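You operate a simulated robot arm through the tools that you are given. There is no shell and no other tool. Be economical: measure what you need, move in short steps, check, and stop when the job is done.

You are at the controls of a simulated robot arm. One attempt, no reset.

JOB
Fetch the blue wood block and set it on the shelf under the wash bench. Fetch the 48 PT type block from the wash bench and set it on the shelf under the wash bench. Take the pink wood block and put it on the shelf under the wash bench. Fetch the yellow wood block and set it on the shelf under the wash bench. Fetch the green wood block and set it on the wash bench. Do these in any order. Set down upright: type block.

It is judged by the outcome, as a careful person would: the job done as asked, and still so three seconds after it is handed in. It fails if anything else is knocked over, pushed out of place, dropped, spilled or broken.

ROBOT AND FRAMES
A 7-joint arm with a vacuum gripper, on a carriage that runs on a rail from [-0.003, -1.623] to [0.001, 0.857] (x, y) and turns from -109 to 223 degrees about z. Base frame: it is fixed where the carriage stands at the start and does not move with it; the origin is on the floor, on the carriage's upright axis, x ahead of it, y to its left, z up. Readings come in m, degrees, newtons and seconds.
With the tool pointing down near the work surface it reaches from about 0.32 to 0.72 m from the robot's upright axis, wherever it stands. Its first joint turns from -166.0 to 166.0 degrees. Places, roughly: blue wood block [0.5, 0, 1]; green wood block [0.25, -0.25, 1]; pink wood block [0.5, -0.25, 1]; shelf under the wash bench [0.6, 1.3, 0.3]; type block [0.5, 0.25, 1]; wash bench [0.6, 1.3, 0.9]; yellow wood block [0.25, -0.25, 1]. Payload 1.06 kg.
Tool frame: the origin (TCP) lies in the middle of the cups' lips, and z points out of the cups. The gripper has 1 cup of 0.024 m across, covering 0.024 by 0.024 m (tool x, y); the bellows give 0.008 m. With the vacuum on, a cup seals on a smooth face that it is pressed against (1 to 4 N); it does not hold porous or soft things. The pull reaches 23 N.
Orientation is told as [roll, pitch, yaw] about the base's x, y, z axes, in that order, counted from this pose: with the cups facing straight down, the tool's x points along the base's -x, its y along +y and its z along -z.

CONTROLS
- The arm moves only by the tool move_arm. Its argument "motion" is a list that holds one entry, the list of rows, each a list of 6 numbers: the shift along the base's x, y, z in units of 250 mm (1.0 is 250 mm), then the turn, a rotation vector about the base's x, y, z in units of 60 degrees (1.0 is 60 degrees). In form: [[[dx, dy, dz, rx, ry, rz], ...]]. A call has 1 to 20 rows; each row is the pose to reach, as a shift and turn from the pose commanded when the call began. "vac" is the vacuum: 1 switches it on, 0 off, set as the call begins (left out, the last holds). A call with a number of a shift or a turn outside -1 to 1 is refused whole. Rows are played at 5 a second. More than 0.05 m and 8.6 degrees between two rows, or a gripper value outside its range, and nothing of the call is played. Where a pose cannot be reached the arm comes as near as it can. A force on the tool above 40 N (or 10 N above the force at the start of the call, whichever is more), or a blocked arm, ends the call early, and 0.2 s more pass. The pull builds up within a second once a cup has sealed. Time passes only in rows, and 0.2 s behind the last, so rows that repeat a pose give it time. The reply holds the time, the measured pose of the TCP, the force on the tool along the base axes and the pull of the vacuum, in the units named above and with some noise, with the torque about the TCP (base axes, N m) and any sound that the robot's microphone picked up.
- Cameras (640 x 400 px; columns grow to the right, rows downward): "scene" is now at [0.0161, 0.1387, 1.4996]; the picture's right is [-0.20, -0.98, 0.00], its down [-0.68, 0.14, -0.72] and it looks along [0.70, -0.14, -0.70] (base axes); focal length 256 px, centre (320, 200). "wrist" rides on the gripper at [0.078, 0.019, -0.096] in the tool frame; the picture's right is [-0.24, 0.97, 0.00], its down [-0.71, -0.17, -0.69] and it looks along [-0.67, -0.16, 0.73] (tool axes); focal length 243 px, centre (320, 200).
- capture(camera): a new picture of that camera. No time passes.
- move_column(by): slides the trunk up (or, below 0, down) by that many m; the arm and the scene camera ride with it, the base frame stays. It gives what a move gives, with no picture.
- roll_base(legs): drives the robot by 1 to 6 legs, each [ahead, left, turn to the left] in m, m and degrees, along the robot's own axes; the way and the turn of a leg run together, so that a leg with both is an arc; at most 1.5 m and 180 degrees a leg. The arm and the cameras ride along, it lands a little off, and it stops where it bumps. It keeps to its track: a leg is cut to what the track allows. It gives what a move gives.
- turn_head(pan, tilt): turns the head with the scene camera to pan (to the left, within 155 degrees either way) and tilt (down, from -29 to 69), counted from straight ahead of the robot. It gives what a move gives.
- point_at(camera, pixels): for up to 12 pixels [column, row] of the newest picture of that camera ("zoom" is the newest enlarged one), the place [x, y, z] in the base frame of the surface seen there, good to about 0.002 m, but the place of the scene camera against the robot may be out by one fixed shift of up to 0.012 m in any direction. No time passes.
- enlarge(camera, box): a new picture of the part [left, top, right, bottom] of that camera's present view, enlarged. No time passes.
- job_done(): hands the job in; it is judged then, once.

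Go step by step. Measure first, check grasps and placings, and put right what went wrong. The budget is 110 turns and 98 pictures, counting those below and the enlarged ones. Unless the task says otherwise, let go and move clear before handing in, and close with one line.

The tools are called after ">>>" as name(argument=value, ...) on one line, values as JSON. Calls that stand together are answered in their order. move_arm: Moves the arm, as the interface text tells. Its arguments: {"type":"object","properties":{"motion":{"type":"array"},"vac":{"type":"number"}},"required":["motion"]} The other tools are called the same way: move_column (by) slides the trunk up or down; roll_base (legs) drives the base; turn_head (pan, tilt) turns the head that bears the scene camera; capture (camera) takes a picture; point_at (camera, pixels) gives the place of the surface under pixels of a picture; enlarge (camera, box) takes an enlarged picture of a part of a camera's view; job_done () hands the job in.

At the start:

```text
t: 0.0
tcp_pos: [0.4932, 0.14, 1.1196]
ee_rot: [-0.1, -0.1, -0.1]
ft_force: [-0.1, -0.4, -0.4]
ft_torque: [-0.01, 0.01, -0.04]
pull: 0.2
trunk travel left (down, up): [-0.425, 0.165]
robot x, y, heading: [-0.0018, 0.0019, 0.2]
head pan, tilt: [-11.4, 44.1]
```

scene: 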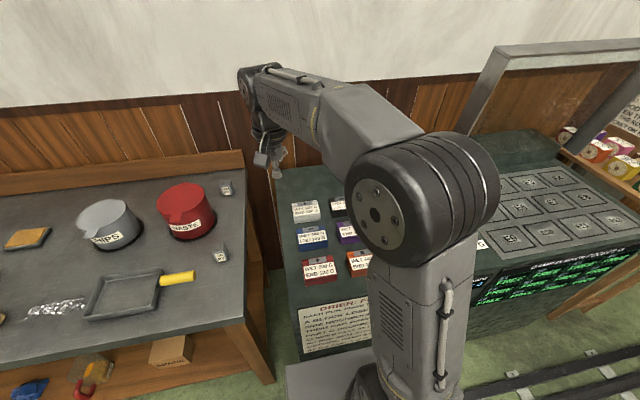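
wrist: 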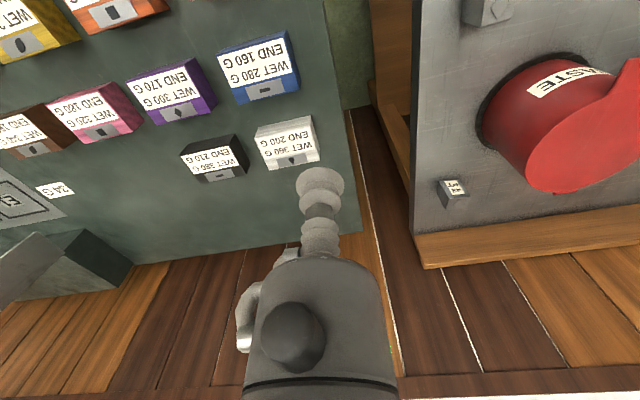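

The scene picture shows the wash bench to the left and a table of labelled blocks at around (320,240), with a notice below it. I'll look closer before moving.

>>> enlarge(camera="scene", box=[270, 170, 400, 360])

>>> enlarge(camera="scene", box=[440, 150, 640, 310])

>>> enlarge(camera="scene", box=[0, 150, 280, 400])

>>> enlarge(camera="wrist", box=[0, 0, 330, 210])

```text
2.11 times, centred on (335, 265) of scene
```

zoom: 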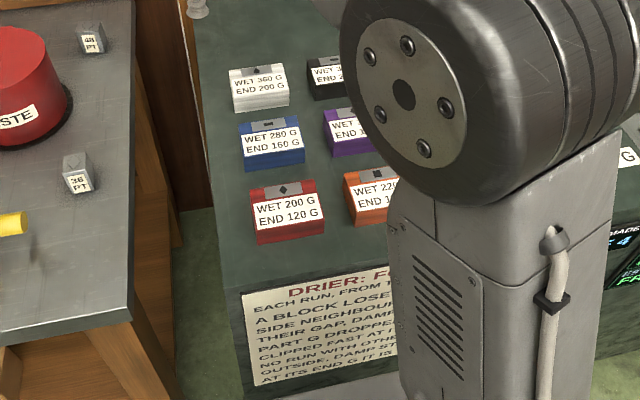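

```text
2.50 times, centred on (540, 230) of scene
```

zoom: 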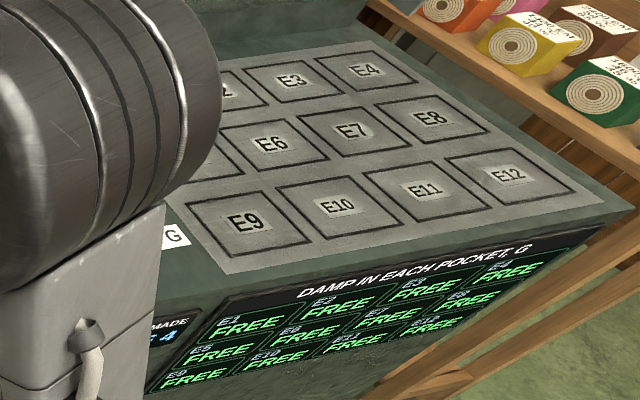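

```text
1.60 times, centred on (140, 275) of scene
```

zoom: 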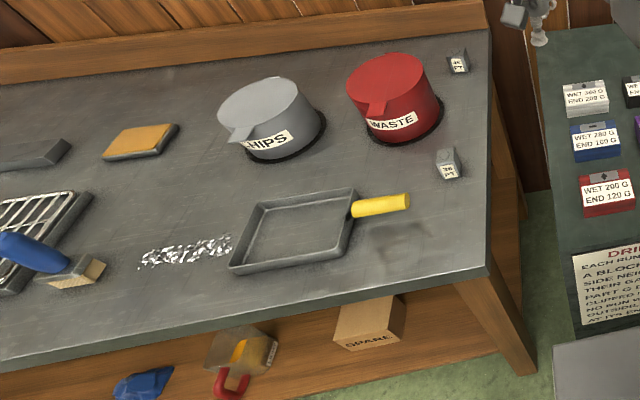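

```text
1.90 times, centred on (165, 105) of wrist
```

zoom: 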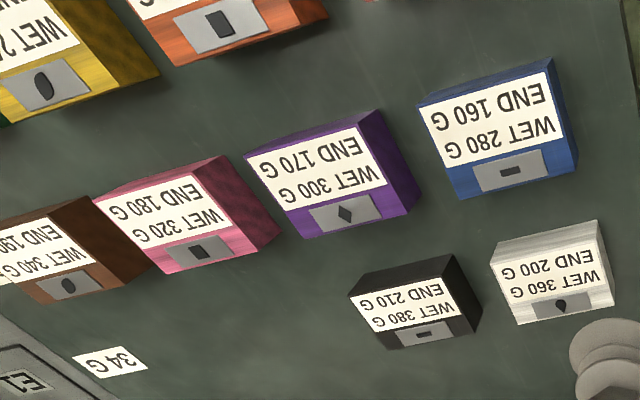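

Blocks on the drier table carry labels and a grey plate each; two type blocks stand at (225,187) and (222,255). I'll measure these and read the notice by turning the head.

>>> point_at(camera="scene", pixels=[[225, 187], [222, 255], [306, 211], [312, 240], [319, 270], [358, 264], [347, 233], [610, 170], [180, 205], [105, 225], [180, 352], [262, 320]])

>>> point_at(camera="wrist", pixels=[[22, 45], [112, 12], [100, 131], [183, 112], [106, 107], [264, 91], [180, 84], [36, 148], [217, 175], [292, 161], [40, 25], [18, 122]])

>>> turn_head(pan=-45, tilt=50)

>>> capture(camera="scene")

```text
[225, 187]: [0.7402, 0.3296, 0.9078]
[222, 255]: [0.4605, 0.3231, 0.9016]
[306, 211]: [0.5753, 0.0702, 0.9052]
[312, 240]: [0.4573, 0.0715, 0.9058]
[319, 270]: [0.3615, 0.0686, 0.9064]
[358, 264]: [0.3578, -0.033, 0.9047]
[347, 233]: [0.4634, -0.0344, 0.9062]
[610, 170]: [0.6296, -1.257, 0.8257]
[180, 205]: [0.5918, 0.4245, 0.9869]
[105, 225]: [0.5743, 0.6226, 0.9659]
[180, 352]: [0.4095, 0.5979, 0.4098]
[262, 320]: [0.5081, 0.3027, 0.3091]
```

```text
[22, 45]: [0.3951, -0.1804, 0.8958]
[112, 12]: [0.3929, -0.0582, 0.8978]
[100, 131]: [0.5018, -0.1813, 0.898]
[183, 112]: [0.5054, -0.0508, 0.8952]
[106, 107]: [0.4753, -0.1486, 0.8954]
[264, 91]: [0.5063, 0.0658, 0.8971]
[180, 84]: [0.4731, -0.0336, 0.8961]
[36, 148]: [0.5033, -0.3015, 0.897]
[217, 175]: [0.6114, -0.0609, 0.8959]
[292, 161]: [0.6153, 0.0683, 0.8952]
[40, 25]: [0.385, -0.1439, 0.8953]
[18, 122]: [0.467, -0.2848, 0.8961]
```

```text
t: 1.0
tcp_pos: [0.4935, 0.1415, 1.1203]
ee_rot: [0.0, -0.1, -0.1]
ft_force: [0.0, 0.6, 0.4]
ft_torque: [0.01, 0.0, 0.02]
pull: 0.1
trunk travel left (down, up): [-0.425, 0.165]
robot x, y, heading: [-0.0052, -0.003, -0.0]
head pan, tilt: [-45.0, 50.0]
```

```text
91 pictures are left
```

scene: 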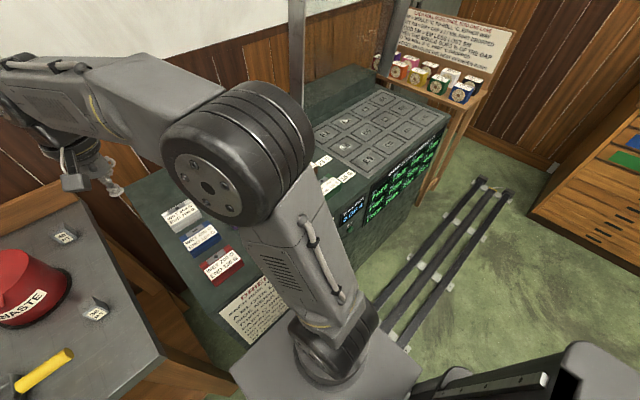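

The far shelf has ring-faced blocks and a notice board at (460,45). I'll read it, and read the drier notice too.

>>> enlarge(camera="scene", box=[370, 10, 530, 110])

>>> point_at(camera="scene", pixels=[[65, 237], [62, 232], [96, 312], [180, 205]])

>>> enlarge(camera="scene", box=[20, 210, 140, 330])

```text
4.00 times, centred on (450, 60) of scene
```

zoom: 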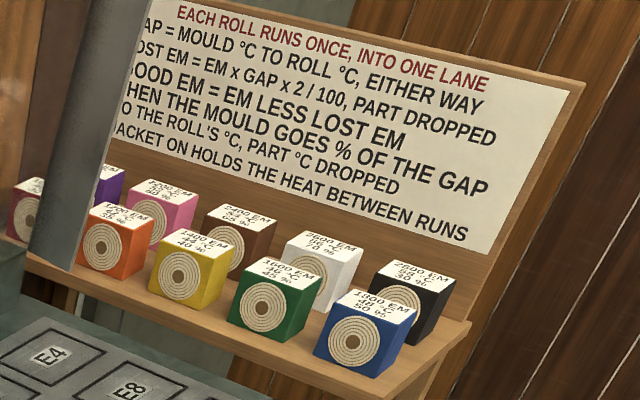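

```text
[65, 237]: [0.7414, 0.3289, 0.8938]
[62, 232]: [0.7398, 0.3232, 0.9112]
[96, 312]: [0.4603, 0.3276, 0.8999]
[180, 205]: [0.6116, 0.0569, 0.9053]
```

```text
3.33 times, centred on (80, 270) of scene
```

zoom: 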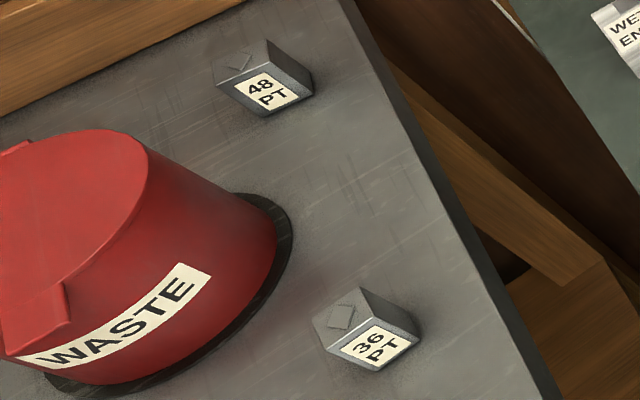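

The far-shelf items are rolls for another job; the wood blocks are those on the drier table, and 48 PT is the rear block at about (0.745,0.326). Next I look at the wash bench and its shelf.

>>> turn_head(pan=60, tilt=55)

>>> capture(camera="scene")

```text
t: 2.8
tcp_pos: [0.4931, 0.141, 1.1201]
ee_rot: [0.0, 0.0, 0.0]
ft_force: [-0.3, -0.3, 0.2]
ft_torque: [0.01, -0.01, -0.03]
pull: 0.0
trunk travel left (down, up): [-0.425, 0.165]
robot x, y, heading: [0.0005, 0.0023, 0.3]
head pan, tilt: [60.0, 55.0]
```

```text
88 pictures are left
```

scene: 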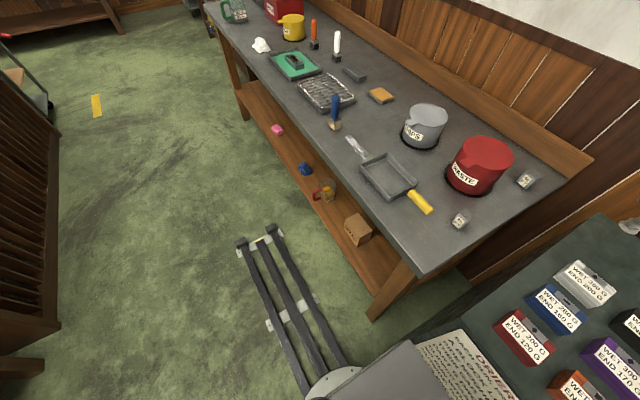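

The shelf sticks out visibly below the bench top; free stretches at about (240,90), (290,150). I'll measure shelf and bench edges.

>>> point_at(camera="scene", pixels=[[280, 150], [278, 128], [262, 125], [300, 140], [306, 168], [325, 194], [330, 235], [345, 230], [395, 185], [350, 160], [262, 95], [380, 285]])

>>> point_at(camera="scene", pixels=[[420, 270], [320, 135], [300, 115], [240, 50], [400, 115], [360, 225], [350, 145], [325, 90], [480, 225], [365, 110], [300, 65], [460, 228]])

>>> enlarge(camera="scene", box=[220, 60, 420, 320])

```text
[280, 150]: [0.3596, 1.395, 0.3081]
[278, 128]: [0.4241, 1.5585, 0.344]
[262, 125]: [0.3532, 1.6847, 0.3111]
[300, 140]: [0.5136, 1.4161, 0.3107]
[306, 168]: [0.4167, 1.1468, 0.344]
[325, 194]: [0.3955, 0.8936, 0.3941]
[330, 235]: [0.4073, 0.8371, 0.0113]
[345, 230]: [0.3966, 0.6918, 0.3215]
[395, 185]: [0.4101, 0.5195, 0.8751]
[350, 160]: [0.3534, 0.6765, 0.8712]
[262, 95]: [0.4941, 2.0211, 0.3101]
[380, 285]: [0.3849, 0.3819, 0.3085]
```

```text
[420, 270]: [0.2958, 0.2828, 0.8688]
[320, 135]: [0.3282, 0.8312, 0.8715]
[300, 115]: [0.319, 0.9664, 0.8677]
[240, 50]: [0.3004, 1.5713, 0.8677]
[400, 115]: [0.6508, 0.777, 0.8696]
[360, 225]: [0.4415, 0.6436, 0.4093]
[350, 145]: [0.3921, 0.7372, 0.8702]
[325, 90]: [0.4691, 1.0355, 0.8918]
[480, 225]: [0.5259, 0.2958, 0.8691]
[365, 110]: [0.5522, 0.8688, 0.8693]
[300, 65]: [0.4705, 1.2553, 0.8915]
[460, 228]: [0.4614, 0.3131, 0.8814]
```

```text
1.54 times, centred on (320, 190) of scene
```

zoom: 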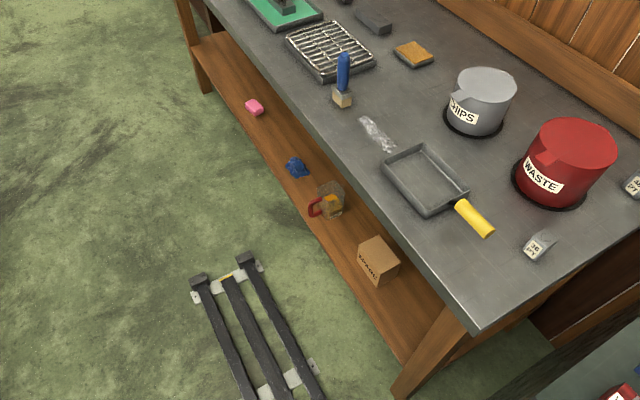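

Bench top is at z≈0.86 with front edge x≈0.30; shelf at z≈0.30 from x≈0.35, with free spots near y 0.75, 1.0 and 1.3. Now I measure the blue block's faces for a grip point.

>>> enlarge(camera="wrist", box=[200, 20, 310, 120])

>>> point_at(camera="wrist", pixels=[[220, 60], [282, 33], [295, 76], [236, 97], [257, 62], [264, 91], [262, 81], [275, 110], [230, 125], [270, 100], [295, 95], [255, 47]])

```text
4.00 times, centred on (255, 70) of wrist
```

zoom: 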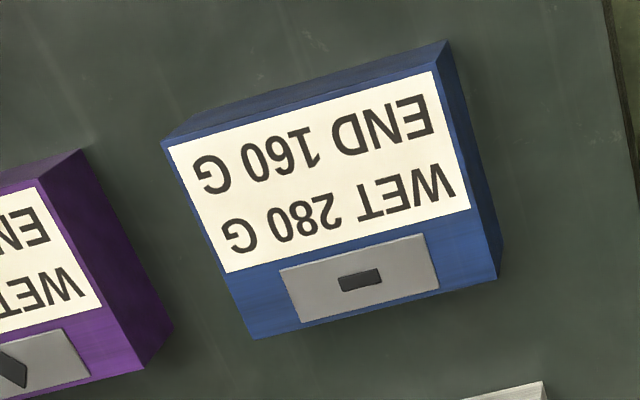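

```text
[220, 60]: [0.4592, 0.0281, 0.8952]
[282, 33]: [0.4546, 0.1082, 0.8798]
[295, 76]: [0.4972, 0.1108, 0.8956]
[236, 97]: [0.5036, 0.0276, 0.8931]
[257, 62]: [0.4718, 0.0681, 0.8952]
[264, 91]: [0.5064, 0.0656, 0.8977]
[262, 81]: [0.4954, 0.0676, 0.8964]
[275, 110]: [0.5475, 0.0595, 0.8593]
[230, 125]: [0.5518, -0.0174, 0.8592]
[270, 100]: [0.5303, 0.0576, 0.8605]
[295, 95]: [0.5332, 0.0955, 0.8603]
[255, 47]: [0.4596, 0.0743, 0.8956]
```

The blue block spans x 0.45–0.515, y 0.025–0.115, top z 0.896, with its label centre at about (0.475,0.069). I'll descend over the label first.

>>> move_arm(motion=[[[-0.034, -0.143, -0.1, 0, 0, 0], [-0.068, -0.286, -0.25, 0, 0, 0], [-0.068, -0.286, -0.4, 0, 0, 0], [-0.068, -0.286, -0.55, 0, 0, 0], [-0.068, -0.286, -0.7, 0, 0, 0], [-0.068, -0.286, -0.8, 0, 0, 0], [-0.068, -0.286, -0.8, 0, 0, 0]]], vac=1)

>>> capture(camera="wrist")

```text
refused: row 2 steps farther than a row can; nothing moved
```

```text
85 pictures are left
```

wrist: 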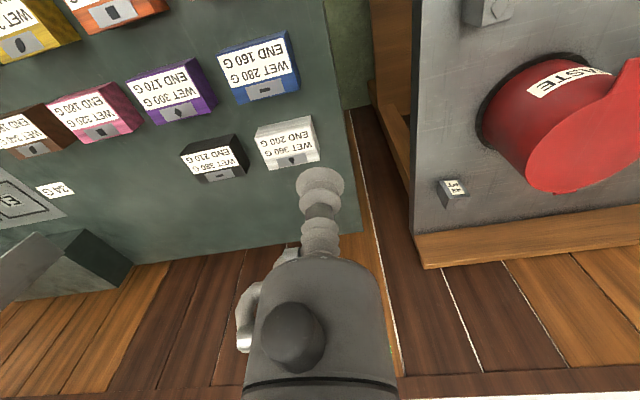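

The second row's step was too long (0.053 m), so I'm using smaller steps.

>>> move_arm(motion=[[[-0.034, -0.143, -0.1, 0, 0, 0], [-0.068, -0.286, -0.2, 0, 0, 0], [-0.068, -0.286, -0.38, 0, 0, 0], [-0.068, -0.286, -0.55, 0, 0, 0], [-0.068, -0.286, -0.7, 0, 0, 0], [-0.068, -0.286, -0.8, 0, 0, 0], [-0.068, -0.286, -0.8, 0, 0, 0]]], vac=1)

>>> capture(camera="wrist")

```text
t: 4.4
tcp_pos: [0.4759, 0.0725, 0.9189]
ee_rot: [0.1, -0.1, 0.0]
ft_force: [1.2, 0.2, 0.1]
ft_torque: [0.0, 0.02, 0.02]
pull: 0.0
trunk travel left (down, up): [-0.425, 0.165]
robot x, y, heading: [-0.0039, 0.0015, 0.1]
head pan, tilt: [60.0, 55.0]
```

```text
84 pictures are left
```

wrist: 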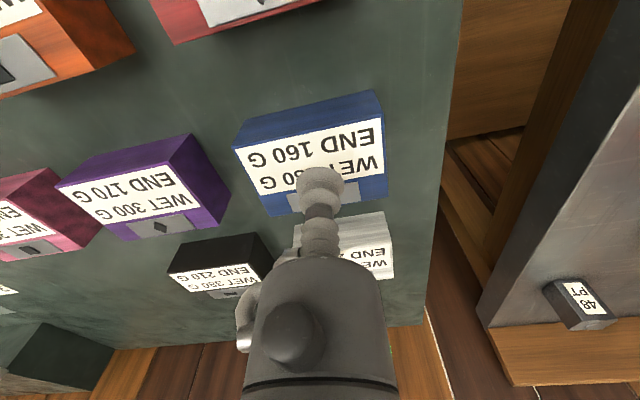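

The cup is over the label at (320,180), so I press down gently.

>>> move_arm(motion=[[[0, 0, -0.06, 0, 0, 0], [0, 0, -0.09, 0, 0, 0], [0, 0, -0.102, 0, 0, 0], [0, 0, -0.11, 0, 0, 0], [0, 0, -0.11, 0, 0, 0], [0, 0, -0.11, 0, 0, 0], [0, 0, -0.11, 0, 0, 0], [0, 0, -0.11, 0, 0, 0]]], vac=1)

```text
t: 6.2
tcp_pos: [0.4758, 0.0699, 0.8928]
ee_rot: [0.0, -0.1, 0.1]
ft_force: [3.4, 2.0, 10.3]
ft_torque: [0.01, 0.01, 0.04]
pull: 22.9
trunk travel left (down, up): [-0.425, 0.165]
robot x, y, heading: [0.0, 0.0002, 0.1]
head pan, tilt: [60.0, 55.0]
```

The pull reads 22.9 N, so it has sealed on the label. I lift and then swing the block back and to the left, clear of the bench.

>>> move_arm(motion=[[[0, 0, 0.08, 0, 0, 0], [0, 0, 0.2, 0, 0, 0], [0, 0, 0.36, 0, 0, 0], [0, 0, 0.52, 0, 0, 0], [0, 0, 0.7, 0, 0, 0], [0, 0, 0.88, 0, 0, 0], [-0.15, 0.05, 0.94, 0, 0, 0], [-0.3, 0.1, 0.94, 0, 0, 0], [-0.42, 0.22, 0.94, 0, 0, 0], [-0.42, 0.22, 0.94, 0, 0, 0]]])

>>> capture(camera="wrist")

```text
t: 8.4
tcp_pos: [0.3721, 0.123, 1.13]
ee_rot: [0.0, 0.1, 0.0]
ft_force: [-0.4, -0.4, -1.0]
ft_torque: [0.03, 0.04, 0.0]
pull: 23.5
trunk travel left (down, up): [-0.425, 0.165]
robot x, y, heading: [-0.0006, 0.001, -0.0]
head pan, tilt: [60.0, 55.0]
```

```text
83 pictures are left
```

wrist: 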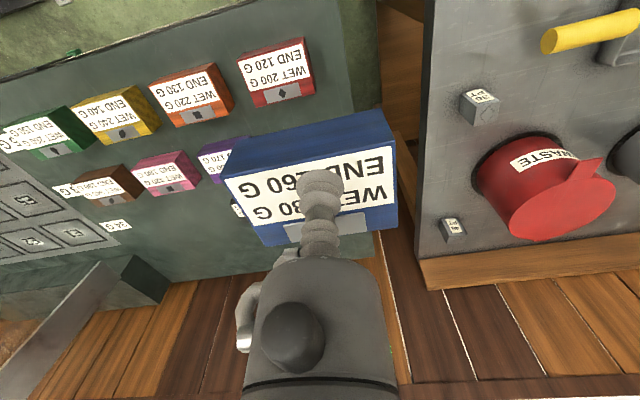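

The block is held. This view also shows the yellow, green and pink labels, so I measure them.

>>> point_at(camera="wrist", pixels=[[110, 112], [117, 133], [40, 133], [55, 150], [162, 171], [170, 187], [94, 105], [140, 125], [190, 180], [145, 185], [450, 229], [445, 222]])

>>> enlarge(camera="wrist", box=[0, 70, 240, 220])

```text
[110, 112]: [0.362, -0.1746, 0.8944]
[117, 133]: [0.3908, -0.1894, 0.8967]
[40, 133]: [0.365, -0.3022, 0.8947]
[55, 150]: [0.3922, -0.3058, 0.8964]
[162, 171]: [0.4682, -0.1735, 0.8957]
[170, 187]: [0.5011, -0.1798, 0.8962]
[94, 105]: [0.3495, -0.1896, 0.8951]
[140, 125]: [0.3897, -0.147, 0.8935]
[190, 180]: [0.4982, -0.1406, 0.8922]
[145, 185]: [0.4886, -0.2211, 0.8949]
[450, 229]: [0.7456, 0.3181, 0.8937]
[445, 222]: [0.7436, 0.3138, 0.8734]
```

```text
2.67 times, centred on (120, 145) of wrist
```

zoom: 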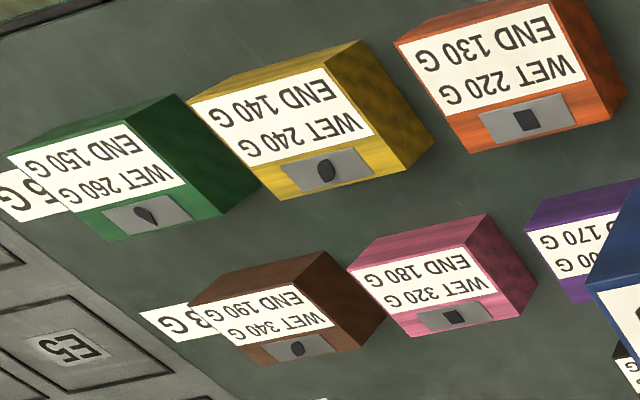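

Yellow is at about (0.365,-0.18), green (0.367,-0.30), pink (0.470,-0.18). Now I swing the blue block to the robot's left side, clear of the bench front.

>>> move_arm(motion=[[[-0.1, 0.13, 0, 0, 0, 0], [-0.2, 0.26, 0, 0, 0, 0], [-0.3, 0.39, 0, 0, 0, 0], [-0.41, 0.52, 0, 0, 0, 0], [-0.53, 0.64, 0, 0, 0, 0], [-0.65, 0.75, 0, 0, 0, 0], [-0.77, 0.85, 0, 0, 0, 0], [-0.88, 0.94, 0, 0, 0, 0], [-0.88, 0.94, 0, 0, 0, 0]]])

>>> roll_base(legs=[[0, 0.85, 0]])

>>> turn_head(pan=50, tilt=55)

>>> capture(camera="scene")

```text
t: 10.4
tcp_pos: [0.1519, 0.3588, 1.1289]
ee_rot: [0.0, 0.0, 0.0]
ft_force: [-0.8, -0.5, -0.4]
ft_torque: [-0.01, 0.02, 0.01]
pull: 23.1
trunk travel left (down, up): [-0.425, 0.165]
robot x, y, heading: [0.0014, 0.0007, -0.1]
head pan, tilt: [60.0, 55.0]
```

```text
t: 14.9
tcp_pos: [0.1556, 1.2083, 1.1302]
ee_rot: [0.1, 0.0, -0.2]
ft_force: [1.1, 0.6, -0.5]
ft_torque: [-0.01, 0.01, 0.03]
pull: 22.9
trunk travel left (down, up): [-0.425, 0.165]
robot x, y, heading: [0.0013, 0.8507, -0.1]
head pan, tilt: [60.0, 55.0]
```

```text
t: 15.7
tcp_pos: [0.1548, 1.2085, 1.1288]
ee_rot: [0.1, -0.1, -0.3]
ft_force: [0.1, -0.2, -1.7]
ft_torque: [-0.03, 0.01, 0.04]
pull: 22.8
trunk travel left (down, up): [-0.425, 0.165]
robot x, y, heading: [0.0009, 0.853, 0.1]
head pan, tilt: [50.0, 55.0]
```

```text
81 pictures are left
```

scene: 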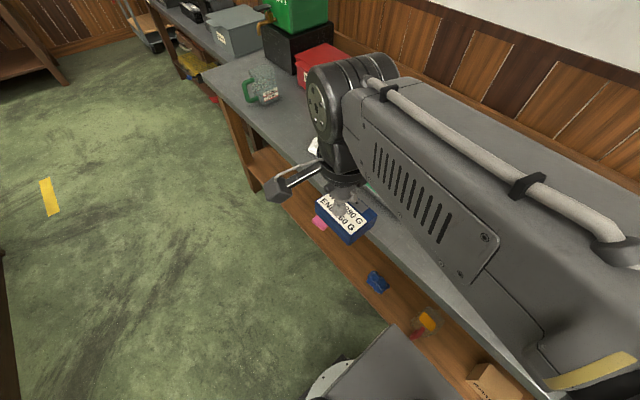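

The forearm runs along the right side, possibly over the bench edge, so I measure it before lowering the trunk.

>>> point_at(camera="scene", pixels=[[480, 130], [600, 200], [630, 300], [400, 170], [500, 220], [620, 250], [330, 90], [390, 70], [270, 190], [540, 300], [590, 370], [350, 170]])

```text
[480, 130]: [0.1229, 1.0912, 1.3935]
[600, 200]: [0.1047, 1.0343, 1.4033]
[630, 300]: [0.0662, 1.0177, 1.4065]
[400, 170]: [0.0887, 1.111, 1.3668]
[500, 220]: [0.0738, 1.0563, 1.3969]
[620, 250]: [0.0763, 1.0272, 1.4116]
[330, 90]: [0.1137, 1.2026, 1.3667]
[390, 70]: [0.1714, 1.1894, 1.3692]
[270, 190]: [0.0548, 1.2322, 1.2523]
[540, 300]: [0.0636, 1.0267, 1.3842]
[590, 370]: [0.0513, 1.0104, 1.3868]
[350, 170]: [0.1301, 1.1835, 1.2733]
```

The whole arm stays at x < 0.2, clear of the bench edge at 0.30. I lower the trunk.

>>> move_column(by=-0.42)

>>> capture(camera="wrist")

>>> turn_head(pan=35, tilt=40)

>>> capture(camera="scene")

```text
refused: -0.42 is not a number from -0.4 to 0.4
```

```text
80 pictures are left
```

wrist: 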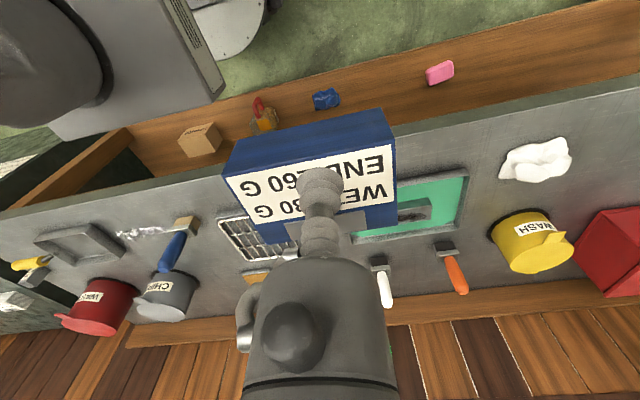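

```text
t: 16.4
tcp_pos: [0.1541, 1.2092, 1.1296]
ee_rot: [-0.1, 0.0, -0.2]
ft_force: [1.0, 0.0, 0.2]
ft_torque: [0.0, 0.03, 0.03]
pull: 23.1
trunk travel left (down, up): [-0.425, 0.165]
robot x, y, heading: [0.0019, 0.8522, -0.1]
head pan, tilt: [35.0, 40.0]
```

```text
79 pictures are left
```

scene: 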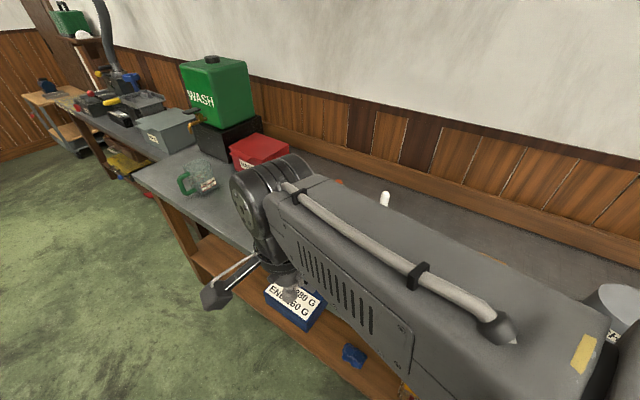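

The limit is 0.4 per call, so I lower by 0.4.

>>> move_column(by=-0.4)

>>> capture(camera="wrist")

>>> capture(camera="scene")

```text
t: 20.2
tcp_pos: [0.1562, 1.2084, 0.7295]
ee_rot: [0.1, 0.0, -0.2]
ft_force: [0.2, 0.6, -0.4]
ft_torque: [-0.03, 0.01, 0.01]
pull: 22.9
trunk travel left (down, up): [-0.025, 0.565]
robot x, y, heading: [0.0008, 0.8512, -0.2]
head pan, tilt: [35.0, 40.0]
```

```text
78 pictures are left
```

wrist: 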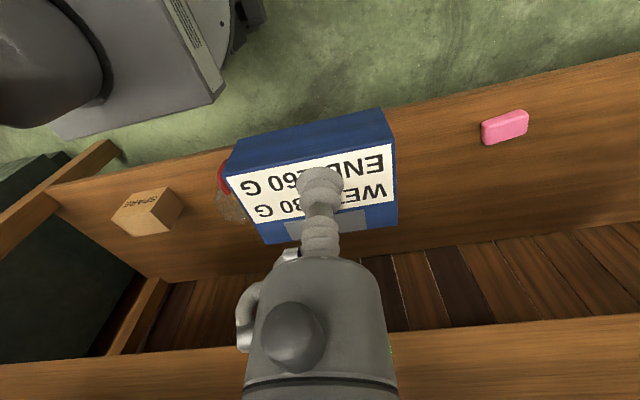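

```text
77 pictures are left
```

scene: 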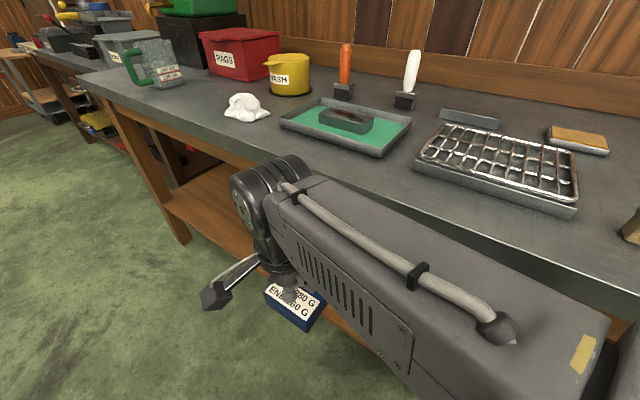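

The wrist camera now looks in over the shelf. I'll measure the shelf edge, the bench underside and the free space between the mug and the pink soap at (505,127).

>>> point_at(camera="wrist", pixels=[[420, 104], [420, 112], [440, 150], [430, 230], [490, 125], [482, 140], [520, 240], [225, 180], [238, 215], [180, 200], [118, 215], [480, 350]])

>>> point_at(camera="scene", pixels=[[160, 128], [155, 150], [220, 185], [200, 165], [250, 160], [190, 230]])

```text
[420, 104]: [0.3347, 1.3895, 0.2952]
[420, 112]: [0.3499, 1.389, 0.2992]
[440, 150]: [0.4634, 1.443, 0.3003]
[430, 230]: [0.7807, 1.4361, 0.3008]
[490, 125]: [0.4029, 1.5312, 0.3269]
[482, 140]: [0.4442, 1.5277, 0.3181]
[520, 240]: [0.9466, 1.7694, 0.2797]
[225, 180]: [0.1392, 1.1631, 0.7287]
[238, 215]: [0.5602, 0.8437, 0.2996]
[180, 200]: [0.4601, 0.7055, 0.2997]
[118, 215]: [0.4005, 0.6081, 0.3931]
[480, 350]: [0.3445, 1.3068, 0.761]
```

```text
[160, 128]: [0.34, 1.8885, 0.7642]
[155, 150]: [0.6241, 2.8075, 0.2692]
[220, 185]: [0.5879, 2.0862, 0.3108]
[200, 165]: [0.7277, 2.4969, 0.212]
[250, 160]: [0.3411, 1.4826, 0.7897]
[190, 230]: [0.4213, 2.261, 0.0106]
```

Shelf top is z 0.300, front edge x≈0.335, and the apron hangs at x≈0.34 down to about 0.75. I check the apron's lower edge and the grey carriage plate at (150,110).

>>> point_at(camera="wrist", pixels=[[480, 328], [480, 340], [560, 330], [150, 110], [215, 90], [60, 130], [325, 100]])

>>> move_column(by=-0.024)

>>> move_arm(motion=[[[0, 0, -0.16, 0, 0, 0], [0, 0, -0.32, 0, 0, 0], [0, 0, -0.48, 0, 0, 0], [0, 0, -0.64, 0, 0, 0], [0, 0, -0.8, 0, 0, 0], [0, 0, -0.96, 0, 0, 0], [0, 0, -0.96, 0, 0, 0]]])

>>> capture(camera="wrist")

>>> capture(camera="scene")

```text
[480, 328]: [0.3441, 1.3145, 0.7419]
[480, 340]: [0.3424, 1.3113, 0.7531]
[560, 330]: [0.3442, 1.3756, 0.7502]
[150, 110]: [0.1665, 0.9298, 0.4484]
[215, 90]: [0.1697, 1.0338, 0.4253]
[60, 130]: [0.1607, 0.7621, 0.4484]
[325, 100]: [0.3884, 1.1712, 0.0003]
```

```text
t: 20.9
tcp_pos: [0.1557, 1.2094, 0.705]
ee_rot: [0.0, 0.0, -0.2]
ft_force: [-0.7, 0.3, -2.1]
ft_torque: [0.0, 0.03, 0.02]
pull: 22.9
trunk travel left (down, up): [-0.001, 0.589]
robot x, y, heading: [0.0025, 0.8498, -0.2]
head pan, tilt: [35.0, 40.0]
```

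```text
t: 22.6
tcp_pos: [0.1542, 1.2101, 0.4612]
ee_rot: [0.0, 0.0, -0.2]
ft_force: [0.9, 0.2, -1.8]
ft_torque: [0.0, 0.01, -0.02]
pull: 22.7
trunk travel left (down, up): [-0.001, 0.589]
robot x, y, heading: [0.0009, 0.853, -0.1]
head pan, tilt: [35.0, 40.0]
```

```text
76 pictures are left
```

wrist: 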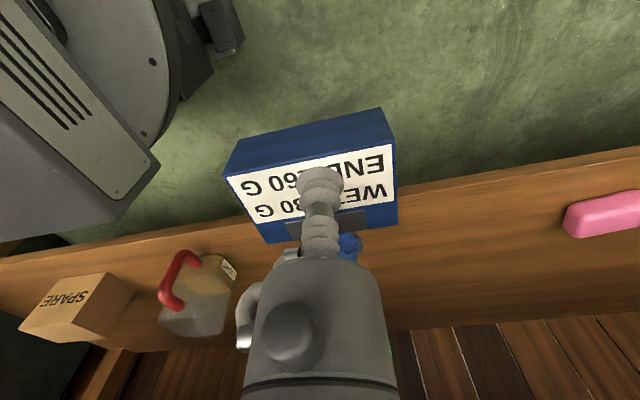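

```text
75 pictures are left
```

scene: 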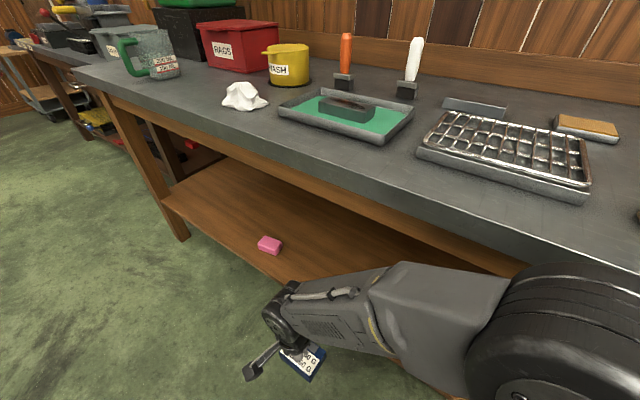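

The elbow bulges near (560,320), close to the bench front, so I measure it.

>>> point_at(camera="scene", pixels=[[560, 280], [600, 300], [440, 290], [500, 330], [630, 350], [540, 390], [370, 300], [510, 268]])

>>> point_at(camera="wrist", pixels=[[345, 245], [180, 255], [235, 265], [420, 195], [420, 186], [572, 230], [385, 262]])

```text
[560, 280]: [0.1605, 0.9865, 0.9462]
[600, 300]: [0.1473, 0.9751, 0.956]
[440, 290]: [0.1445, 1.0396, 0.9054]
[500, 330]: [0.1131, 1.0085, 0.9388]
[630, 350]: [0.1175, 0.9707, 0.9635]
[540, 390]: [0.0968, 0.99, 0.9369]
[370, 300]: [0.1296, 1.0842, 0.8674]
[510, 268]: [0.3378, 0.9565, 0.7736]
```

```text
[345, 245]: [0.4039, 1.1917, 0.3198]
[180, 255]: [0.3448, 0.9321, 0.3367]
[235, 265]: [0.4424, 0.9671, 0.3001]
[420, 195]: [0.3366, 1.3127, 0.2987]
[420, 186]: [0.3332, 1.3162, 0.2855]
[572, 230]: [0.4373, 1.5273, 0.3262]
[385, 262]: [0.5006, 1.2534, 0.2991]
```

The elbow is at x<0.17, so it's clear. I go left to y≈1.37, then straight in under the bench with the block bottom at about z 0.39.

>>> move_arm(motion=[[[0, 0.16, 0, 0, 0, 0], [0, 0.32, 0, 0, 0, 0], [0, 0.48, 0, 0, 0, 0], [0, 0.64, 0, 0, 0, 0], [0.16, 0.64, -0.06, 0, 0, 0], [0.32, 0.64, -0.12, 0, 0, 0], [0.48, 0.64, -0.18, 0, 0, 0], [0.64, 0.64, -0.24, 0, 0, 0], [0.8, 0.64, -0.24, 0, 0, 0], [0.964, 0.64, -0.24, 0, 0, 0], [0.964, 0.64, -0.24, 0, 0, 0]]])

>>> capture(camera="wrist")

>>> capture(camera="scene")

```text
t: 24.9
tcp_pos: [0.3956, 1.367, 0.405]
ee_rot: [-0.1, 0.0, -0.1]
ft_force: [0.4, -0.2, -0.6]
ft_torque: [0.04, 0.02, -0.01]
pull: 22.8
trunk travel left (down, up): [-0.001, 0.589]
robot x, y, heading: [0.0001, 0.8523, -0.2]
head pan, tilt: [35.0, 40.0]
```

```text
74 pictures are left
```

wrist: 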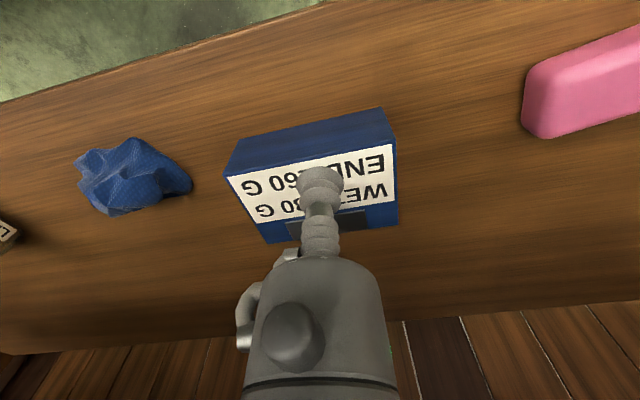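

```text
73 pictures are left
```

scene: 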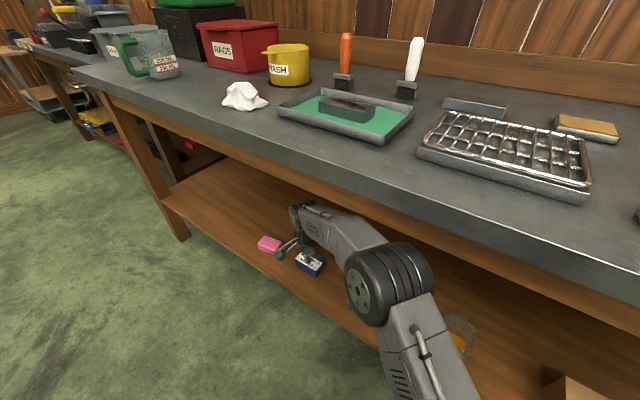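

It reaches well, with soap and rag clear. I measure the rag edge, then lower in small steps until contact.

>>> point_at(camera="wrist", pixels=[[190, 185], [80, 170], [120, 212], [530, 120], [300, 320], [130, 145]])

>>> move_arm(motion=[[[0, 0, -0.1, 0, 0, 0], [0, 0, -0.2, 0, 0, 0], [0, 0, -0.24, 0, 0, 0], [0, 0, -0.26, 0, 0, 0], [0, 0, -0.272, 0, 0, 0], [0, 0, -0.28, 0, 0, 0], [0, 0, -0.28, 0, 0, 0]]])

```text
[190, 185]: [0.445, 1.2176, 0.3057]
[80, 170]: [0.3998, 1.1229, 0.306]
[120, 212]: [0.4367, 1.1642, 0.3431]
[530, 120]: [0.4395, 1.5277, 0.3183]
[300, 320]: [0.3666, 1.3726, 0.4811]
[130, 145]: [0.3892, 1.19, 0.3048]
```

```text
t: 26.6
tcp_pos: [0.3967, 1.3688, 0.336]
ee_rot: [0.0, 0.1, -0.1]
ft_force: [-0.4, 0.1, 0.4]
ft_torque: [-0.01, 0.02, -0.01]
pull: 22.5
trunk travel left (down, up): [-0.001, 0.589]
robot x, y, heading: [0.0015, 0.8511, 0.0]
head pan, tilt: [35.0, 40.0]
```

The force is still about 0, so I lower a few millimetres more, watching for contact.

>>> move_arm(motion=[[[0, 0, -0.008, 0, 0, 0], [0, 0, -0.014, 0, 0, 0], [0, 0, -0.014, 0, 0, 0]]])

```text
t: 27.4
tcp_pos: [0.3961, 1.3696, 0.3336]
ee_rot: [0.1, -0.1, -0.1]
ft_force: [-2.6, -3.3, 16.0]
ft_torque: [-0.04, 0.0, -0.02]
pull: 22.4
trunk travel left (down, up): [-0.001, 0.589]
robot x, y, heading: [0.0022, 0.8509, -0.3]
head pan, tilt: [35.0, 40.0]
```

Contact made (16 N). I release the vacuum, wait, lift, and check.

>>> move_arm(motion=[[[0, 0, 0.005, 0, 0, 0], [0, 0, 0.005, 0, 0, 0], [0, 0, 0.005, 0, 0, 0], [0, 0, 0.005, 0, 0, 0], [0, 0, 0.005, 0, 0, 0], [0, 0, 0.03, 0, 0, 0], [0, 0, 0.1, 0, 0, 0], [0, 0, 0.25, 0, 0, 0], [0, 0, 0.25, 0, 0, 0]]], vac=0)

>>> capture(camera="wrist")

```text
t: 29.4
tcp_pos: [0.3966, 1.3685, 0.3947]
ee_rot: [-0.1, 0.0, -0.2]
ft_force: [0.5, -0.3, -0.7]
ft_torque: [0.02, 0.02, 0.02]
pull: 0.0
trunk travel left (down, up): [-0.001, 0.589]
robot x, y, heading: [0.0017, 0.8519, -0.6]
head pan, tilt: [35.0, 40.0]
```

```text
72 pictures are left
```

wrist: 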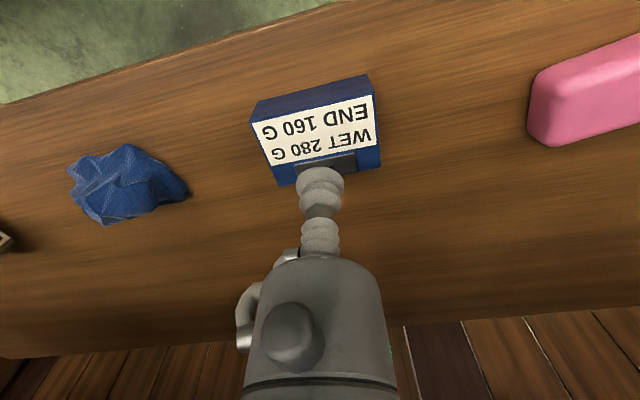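

Blue sits flat at (0.40,1.37). I back out along the same path, raise the trunk and drive back for pink.

>>> move_arm(motion=[[[-0.16, 0, 0.03, 0, 0, 0], [-0.32, 0, 0.06, 0, 0, 0], [-0.48, 0, 0.1, 0, 0, 0], [-0.64, 0, 0.14, 0, 0, 0], [-0.8, 0, 0.2, 0, 0, 0], [-0.964, 0, 0.24, 0, 0, 0], [-0.964, -0.16, 0.3, 0, 0, 0], [-0.964, -0.32, 0.4, 0, 0, 0], [-0.964, -0.48, 0.5, 0, 0, 0], [-0.964, -0.64, 0.6, 0, 0, 0], [-0.964, -0.64, 0.78, 0, 0, 0], [-0.964, -0.64, 0.96, 0, 0, 0], [-0.964, -0.64, 0.96, 0, 0, 0]]])

>>> move_column(by=0.4)

>>> move_column(by=0.06)

>>> roll_base(legs=[[0, -0.93, 0]])

>>> capture(camera="wrist")

```text
t: 32.1
tcp_pos: [0.1545, 1.2091, 0.6345]
ee_rot: [0.0, 0.0, -0.2]
ft_force: [0.6, 0.1, -0.9]
ft_torque: [0.01, 0.0, 0.03]
pull: 0.1
trunk travel left (down, up): [-0.001, 0.589]
robot x, y, heading: [0.0026, 0.8503, -0.3]
head pan, tilt: [35.0, 40.0]
```

```text
t: 36.0
tcp_pos: [0.1557, 1.2088, 1.0342]
ee_rot: [0.0, 0.0, -0.2]
ft_force: [0.2, 0.4, 1.0]
ft_torque: [0.0, -0.01, -0.02]
pull: 0.2
trunk travel left (down, up): [-0.401, 0.189]
robot x, y, heading: [0.0002, 0.8475, -0.1]
head pan, tilt: [35.0, 40.0]
```

```text
t: 37.0
tcp_pos: [0.1545, 1.2099, 1.0951]
ee_rot: [0.1, 0.0, -0.2]
ft_force: [-0.3, 0.3, -0.4]
ft_torque: [-0.01, -0.02, -0.02]
pull: 0.0
trunk travel left (down, up): [-0.461, 0.129]
robot x, y, heading: [0.0048, 0.8515, -0.1]
head pan, tilt: [35.0, 40.0]
```

```text
t: 42.0
tcp_pos: [0.1552, 0.256, 1.0958]
ee_rot: [0.0, 0.0, -0.4]
ft_force: [0.0, -0.1, 0.6]
ft_torque: [-0.01, -0.01, 0.02]
pull: 0.1
trunk travel left (down, up): [-0.461, 0.129]
robot x, y, heading: [0.0035, -0.0964, -0.4]
head pan, tilt: [35.0, 40.0]
```

```text
71 pictures are left
```

wrist: 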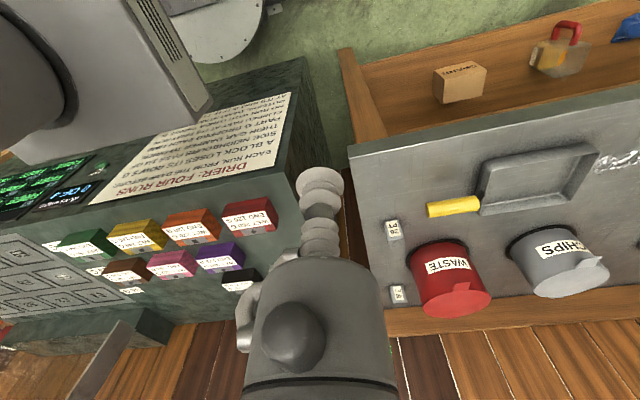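

I'm back at the drier. I move over towards the pink block.

>>> move_arm(motion=[[[0.12, -0.1, 0, 0, 0, 0], [0.24, -0.2, 0, 0, 0, 0], [0.36, -0.3, 0, 0, 0, 0], [0.48, -0.4, 0, 0, 0, 0], [0.6, -0.51, 0, 0, 0, 0], [0.72, -0.63, 0, 0, 0, 0], [0.83, -0.75, 0, 0, 0, 0], [0.91, -0.88, 0, 0, 0, 0], [0.98, -1.0, 0, 0, 0, 0], [0.98, -1.0, 0, 0, 0, 0]]])

>>> move_arm(motion=[[[0.1, -0.15, -0.06, 0, 0, 0.0], [0.2, -0.3, -0.12, 0, 0, 0], [0.26, -0.45, -0.2, 0, 0, 0], [0.296, -0.6, -0.28, 0, 0, 0], [0.296, -0.72, -0.38, 0, 0, 0], [0.296, -0.72, -0.52, 0, 0, 0], [0.296, -0.72, -0.62, 0, 0, 0], [0.296, -0.72, -0.62, 0, 0, 0]]])

>>> capture(camera="wrist")

```text
t: 44.1
tcp_pos: [0.3984, 0.0071, 1.0934]
ee_rot: [0.0, -0.1, -0.5]
ft_force: [0.2, -0.7, -0.5]
ft_torque: [-0.02, 0.0, 0.01]
pull: 0.1
trunk travel left (down, up): [-0.461, 0.129]
robot x, y, heading: [-0.0024, -0.1012, -0.5]
head pan, tilt: [35.0, 40.0]
```

```text
t: 46.0
tcp_pos: [0.4723, -0.1719, 0.9391]
ee_rot: [-0.1, 0.1, -0.3]
ft_force: [0.2, 0.4, -0.3]
ft_torque: [-0.01, 0.01, 0.02]
pull: 0.0
trunk travel left (down, up): [-0.461, 0.129]
robot x, y, heading: [0.0008, -0.1013, -0.4]
head pan, tilt: [35.0, 40.0]
```

```text
70 pictures are left
```

wrist: 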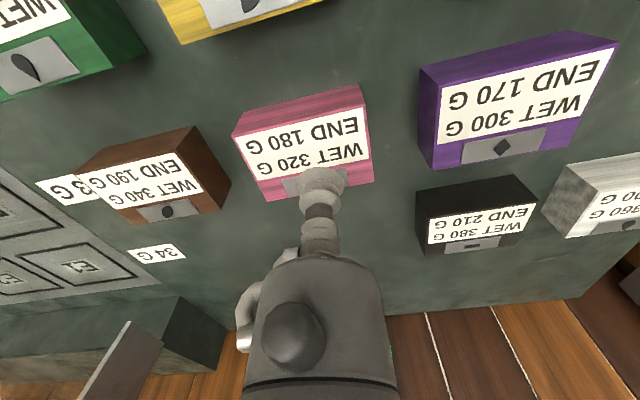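

>>> point_at(camera="wrist", pixels=[[245, 140], [355, 113], [365, 158], [260, 178], [300, 145], [310, 100], [372, 178], [268, 198]])

```text
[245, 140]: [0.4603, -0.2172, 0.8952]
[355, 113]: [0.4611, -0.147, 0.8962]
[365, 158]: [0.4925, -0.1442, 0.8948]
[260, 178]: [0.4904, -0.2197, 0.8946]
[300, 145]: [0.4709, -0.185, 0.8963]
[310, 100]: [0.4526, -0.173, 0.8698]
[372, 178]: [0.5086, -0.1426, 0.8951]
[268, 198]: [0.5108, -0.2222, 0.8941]
```

The pink label centre is at (0.475,-0.182). I shift 3 mm forward and 9 mm right, then press down.

>>> move_arm(motion=[[[0.012, -0.038, -0.06, 0, 0, 0], [0.012, -0.038, -0.14, 0, 0, 0], [0.012, -0.038, -0.17, 0, 0, 0], [0.012, -0.038, -0.182, 0, 0, 0], [0.012, -0.038, -0.186, 0, 0, 0], [0.012, -0.038, -0.186, 0, 0, 0], [0.012, -0.038, -0.186, 0, 0, 0], [0.012, -0.038, -0.186, 0, 0, 0]]], vac=1)

```text
t: 47.8
tcp_pos: [0.4777, -0.1827, 0.8943]
ee_rot: [0.0, 0.0, -0.4]
ft_force: [-2.2, -0.1, 8.7]
ft_torque: [0.02, -0.01, 0.01]
pull: 23.2
trunk travel left (down, up): [-0.461, 0.129]
robot x, y, heading: [0.001, -0.1013, -0.2]
head pan, tilt: [35.0, 40.0]
```

Sealed (23 N). I lift and retrace the path to the robot's left side.

>>> move_arm(motion=[[[0, 0, 0.08, 0, 0, 0], [0, 0, 0.2, 0, 0, 0], [0, 0, 0.36, 0, 0, 0], [0, 0, 0.52, 0, 0, 0], [0, 0, 0.7, 0, 0, 0], [0, 0, 0.84, 0, 0, 0], [-0.06, 0.14, 0.9, 0, 0, 0], [-0.12, 0.3, 0.9, 0, 0, 0], [-0.18, 0.46, 0.9, 0, 0, 0], [-0.24, 0.62, 0.9, 0, 0, 0], [-0.31, 0.75, 0.9, 0, 0, 0]]])

>>> move_arm(motion=[[[-0.07, 0.12, 0, 0, 0, 0], [-0.15, 0.25, 0, 0, 0, 0], [-0.26, 0.37, 0, 0, 0, 0], [-0.38, 0.49, 0, 0, 0, 0], [-0.5, 0.6, 0, 0, 0, 0], [-0.62, 0.7, 0, 0, 0, 0], [-0.74, 0.8, 0, 0, 0, 0], [-0.86, 0.9, 0, 0, 0, 0], [-0.98, 1.0, 0, 0, 0, 0], [-0.98, 1.0, 0, 0, 0, 0]]])

```text
t: 50.1
tcp_pos: [0.4001, 0.0034, 1.1183]
ee_rot: [-0.1, 0.0, -0.4]
ft_force: [0.6, -0.2, -1.2]
ft_torque: [-0.01, 0.01, 0.0]
pull: 23.0
trunk travel left (down, up): [-0.461, 0.129]
robot x, y, heading: [-0.0006, -0.103, -0.1]
head pan, tilt: [35.0, 40.0]
```

```text
t: 52.4
tcp_pos: [0.1528, 0.2547, 1.1168]
ee_rot: [0.0, 0.0, -0.3]
ft_force: [-0.1, 0.3, -1.6]
ft_torque: [0.03, 0.01, -0.02]
pull: 23.3
trunk travel left (down, up): [-0.461, 0.129]
robot x, y, heading: [-0.0018, -0.1002, -0.3]
head pan, tilt: [35.0, 40.0]
```

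Pink is held. Next free spot is between the mug and the rag, near y≈1.045, so I drive there and lower the trunk.

>>> roll_base(legs=[[0, 0.78, 0.3]])

>>> move_column(by=-0.4)

>>> move_column(by=-0.06)

>>> capture(camera="wrist")

```text
t: 56.5
tcp_pos: [0.1511, 1.0347, 1.1177]
ee_rot: [0.0, -0.1, 0.2]
ft_force: [-0.8, 0.8, -1.6]
ft_torque: [-0.02, 0.01, 0.02]
pull: 22.6
trunk travel left (down, up): [-0.461, 0.129]
robot x, y, heading: [0.0036, 0.6769, 0.1]
head pan, tilt: [35.0, 40.0]
```

```text
t: 60.4
tcp_pos: [0.1516, 1.0347, 0.7179]
ee_rot: [0.0, 0.0, 0.1]
ft_force: [-0.2, 0.1, -0.3]
ft_torque: [0.01, 0.03, 0.02]
pull: 22.9
trunk travel left (down, up): [-0.061, 0.529]
robot x, y, heading: [0.0028, 0.682, -0.0]
head pan, tilt: [35.0, 40.0]
```

```text
t: 61.4
tcp_pos: [0.151, 1.0337, 0.6568]
ee_rot: [0.0, 0.0, 0.1]
ft_force: [0.0, -0.3, -1.6]
ft_torque: [0.03, 0.0, -0.01]
pull: 22.5
trunk travel left (down, up): [-0.001, 0.589]
robot x, y, heading: [-0.0003, 0.6752, 0.2]
head pan, tilt: [35.0, 40.0]
```

```text
69 pictures are left
```

wrist: 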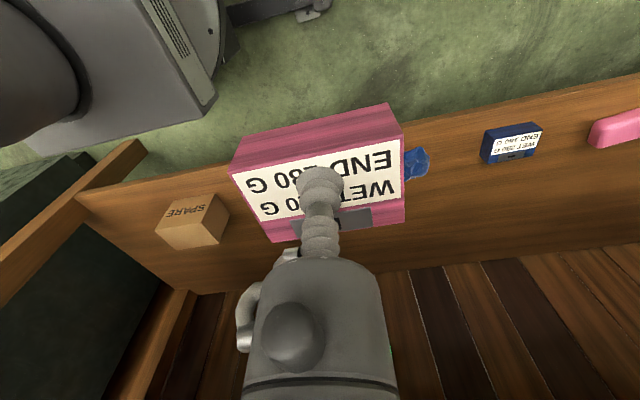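

Lowering to z≈0.46 at y≈1.045 and looking again at the mug and rag.

>>> move_arm(motion=[[[0, 0.02, -0.16, 0, 0, 0], [0, 0.04, -0.32, 0, 0, 0], [0, 0.044, -0.48, 0, 0, 0], [0, 0.044, -0.64, 0, 0, 0], [0, 0.044, -0.78, 0, 0, 0], [0, 0.044, -0.78, 0, 0, 0]]])

>>> capture(camera="wrist")

>>> turn_head(pan=40, tilt=55)

>>> capture(camera="scene")

```text
t: 62.8
tcp_pos: [0.1522, 1.0437, 0.4618]
ee_rot: [0.0, 0.0, 0.1]
ft_force: [0.2, -0.1, -1.8]
ft_torque: [-0.01, 0.01, 0.01]
pull: 22.6
trunk travel left (down, up): [-0.001, 0.589]
robot x, y, heading: [0.0017, 0.6751, 0.0]
head pan, tilt: [35.0, 40.0]
```

```text
68 pictures are left
```

wrist: 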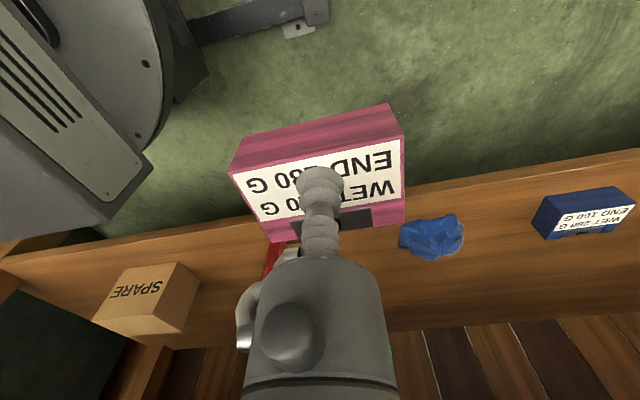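

```text
t: 63.5
tcp_pos: [0.152, 1.046, 0.4623]
ee_rot: [-0.1, 0.1, 0.1]
ft_force: [1.0, 0.4, -0.6]
ft_torque: [0.0, 0.01, 0.02]
pull: 22.9
trunk travel left (down, up): [-0.001, 0.589]
robot x, y, heading: [0.0021, 0.6773, 0.1]
head pan, tilt: [40.0, 55.0]
```

```text
67 pictures are left
```

scene: 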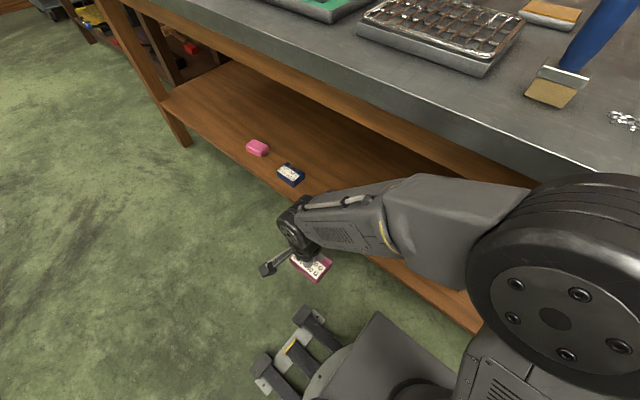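

I measure the rag's near edge and the visible red mug handle at (272,258).

>>> point_at(camera="wrist", pixels=[[272, 258], [268, 268], [400, 240], [405, 230], [412, 248], [390, 270], [290, 246], [232, 330], [462, 240], [545, 235]])

```text
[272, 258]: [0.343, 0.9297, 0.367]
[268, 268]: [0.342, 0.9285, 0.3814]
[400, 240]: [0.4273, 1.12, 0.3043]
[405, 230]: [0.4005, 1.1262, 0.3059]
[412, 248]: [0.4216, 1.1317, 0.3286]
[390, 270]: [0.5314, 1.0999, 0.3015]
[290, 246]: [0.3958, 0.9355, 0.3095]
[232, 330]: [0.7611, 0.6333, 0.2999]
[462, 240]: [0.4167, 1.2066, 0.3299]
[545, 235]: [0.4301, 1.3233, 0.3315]
```

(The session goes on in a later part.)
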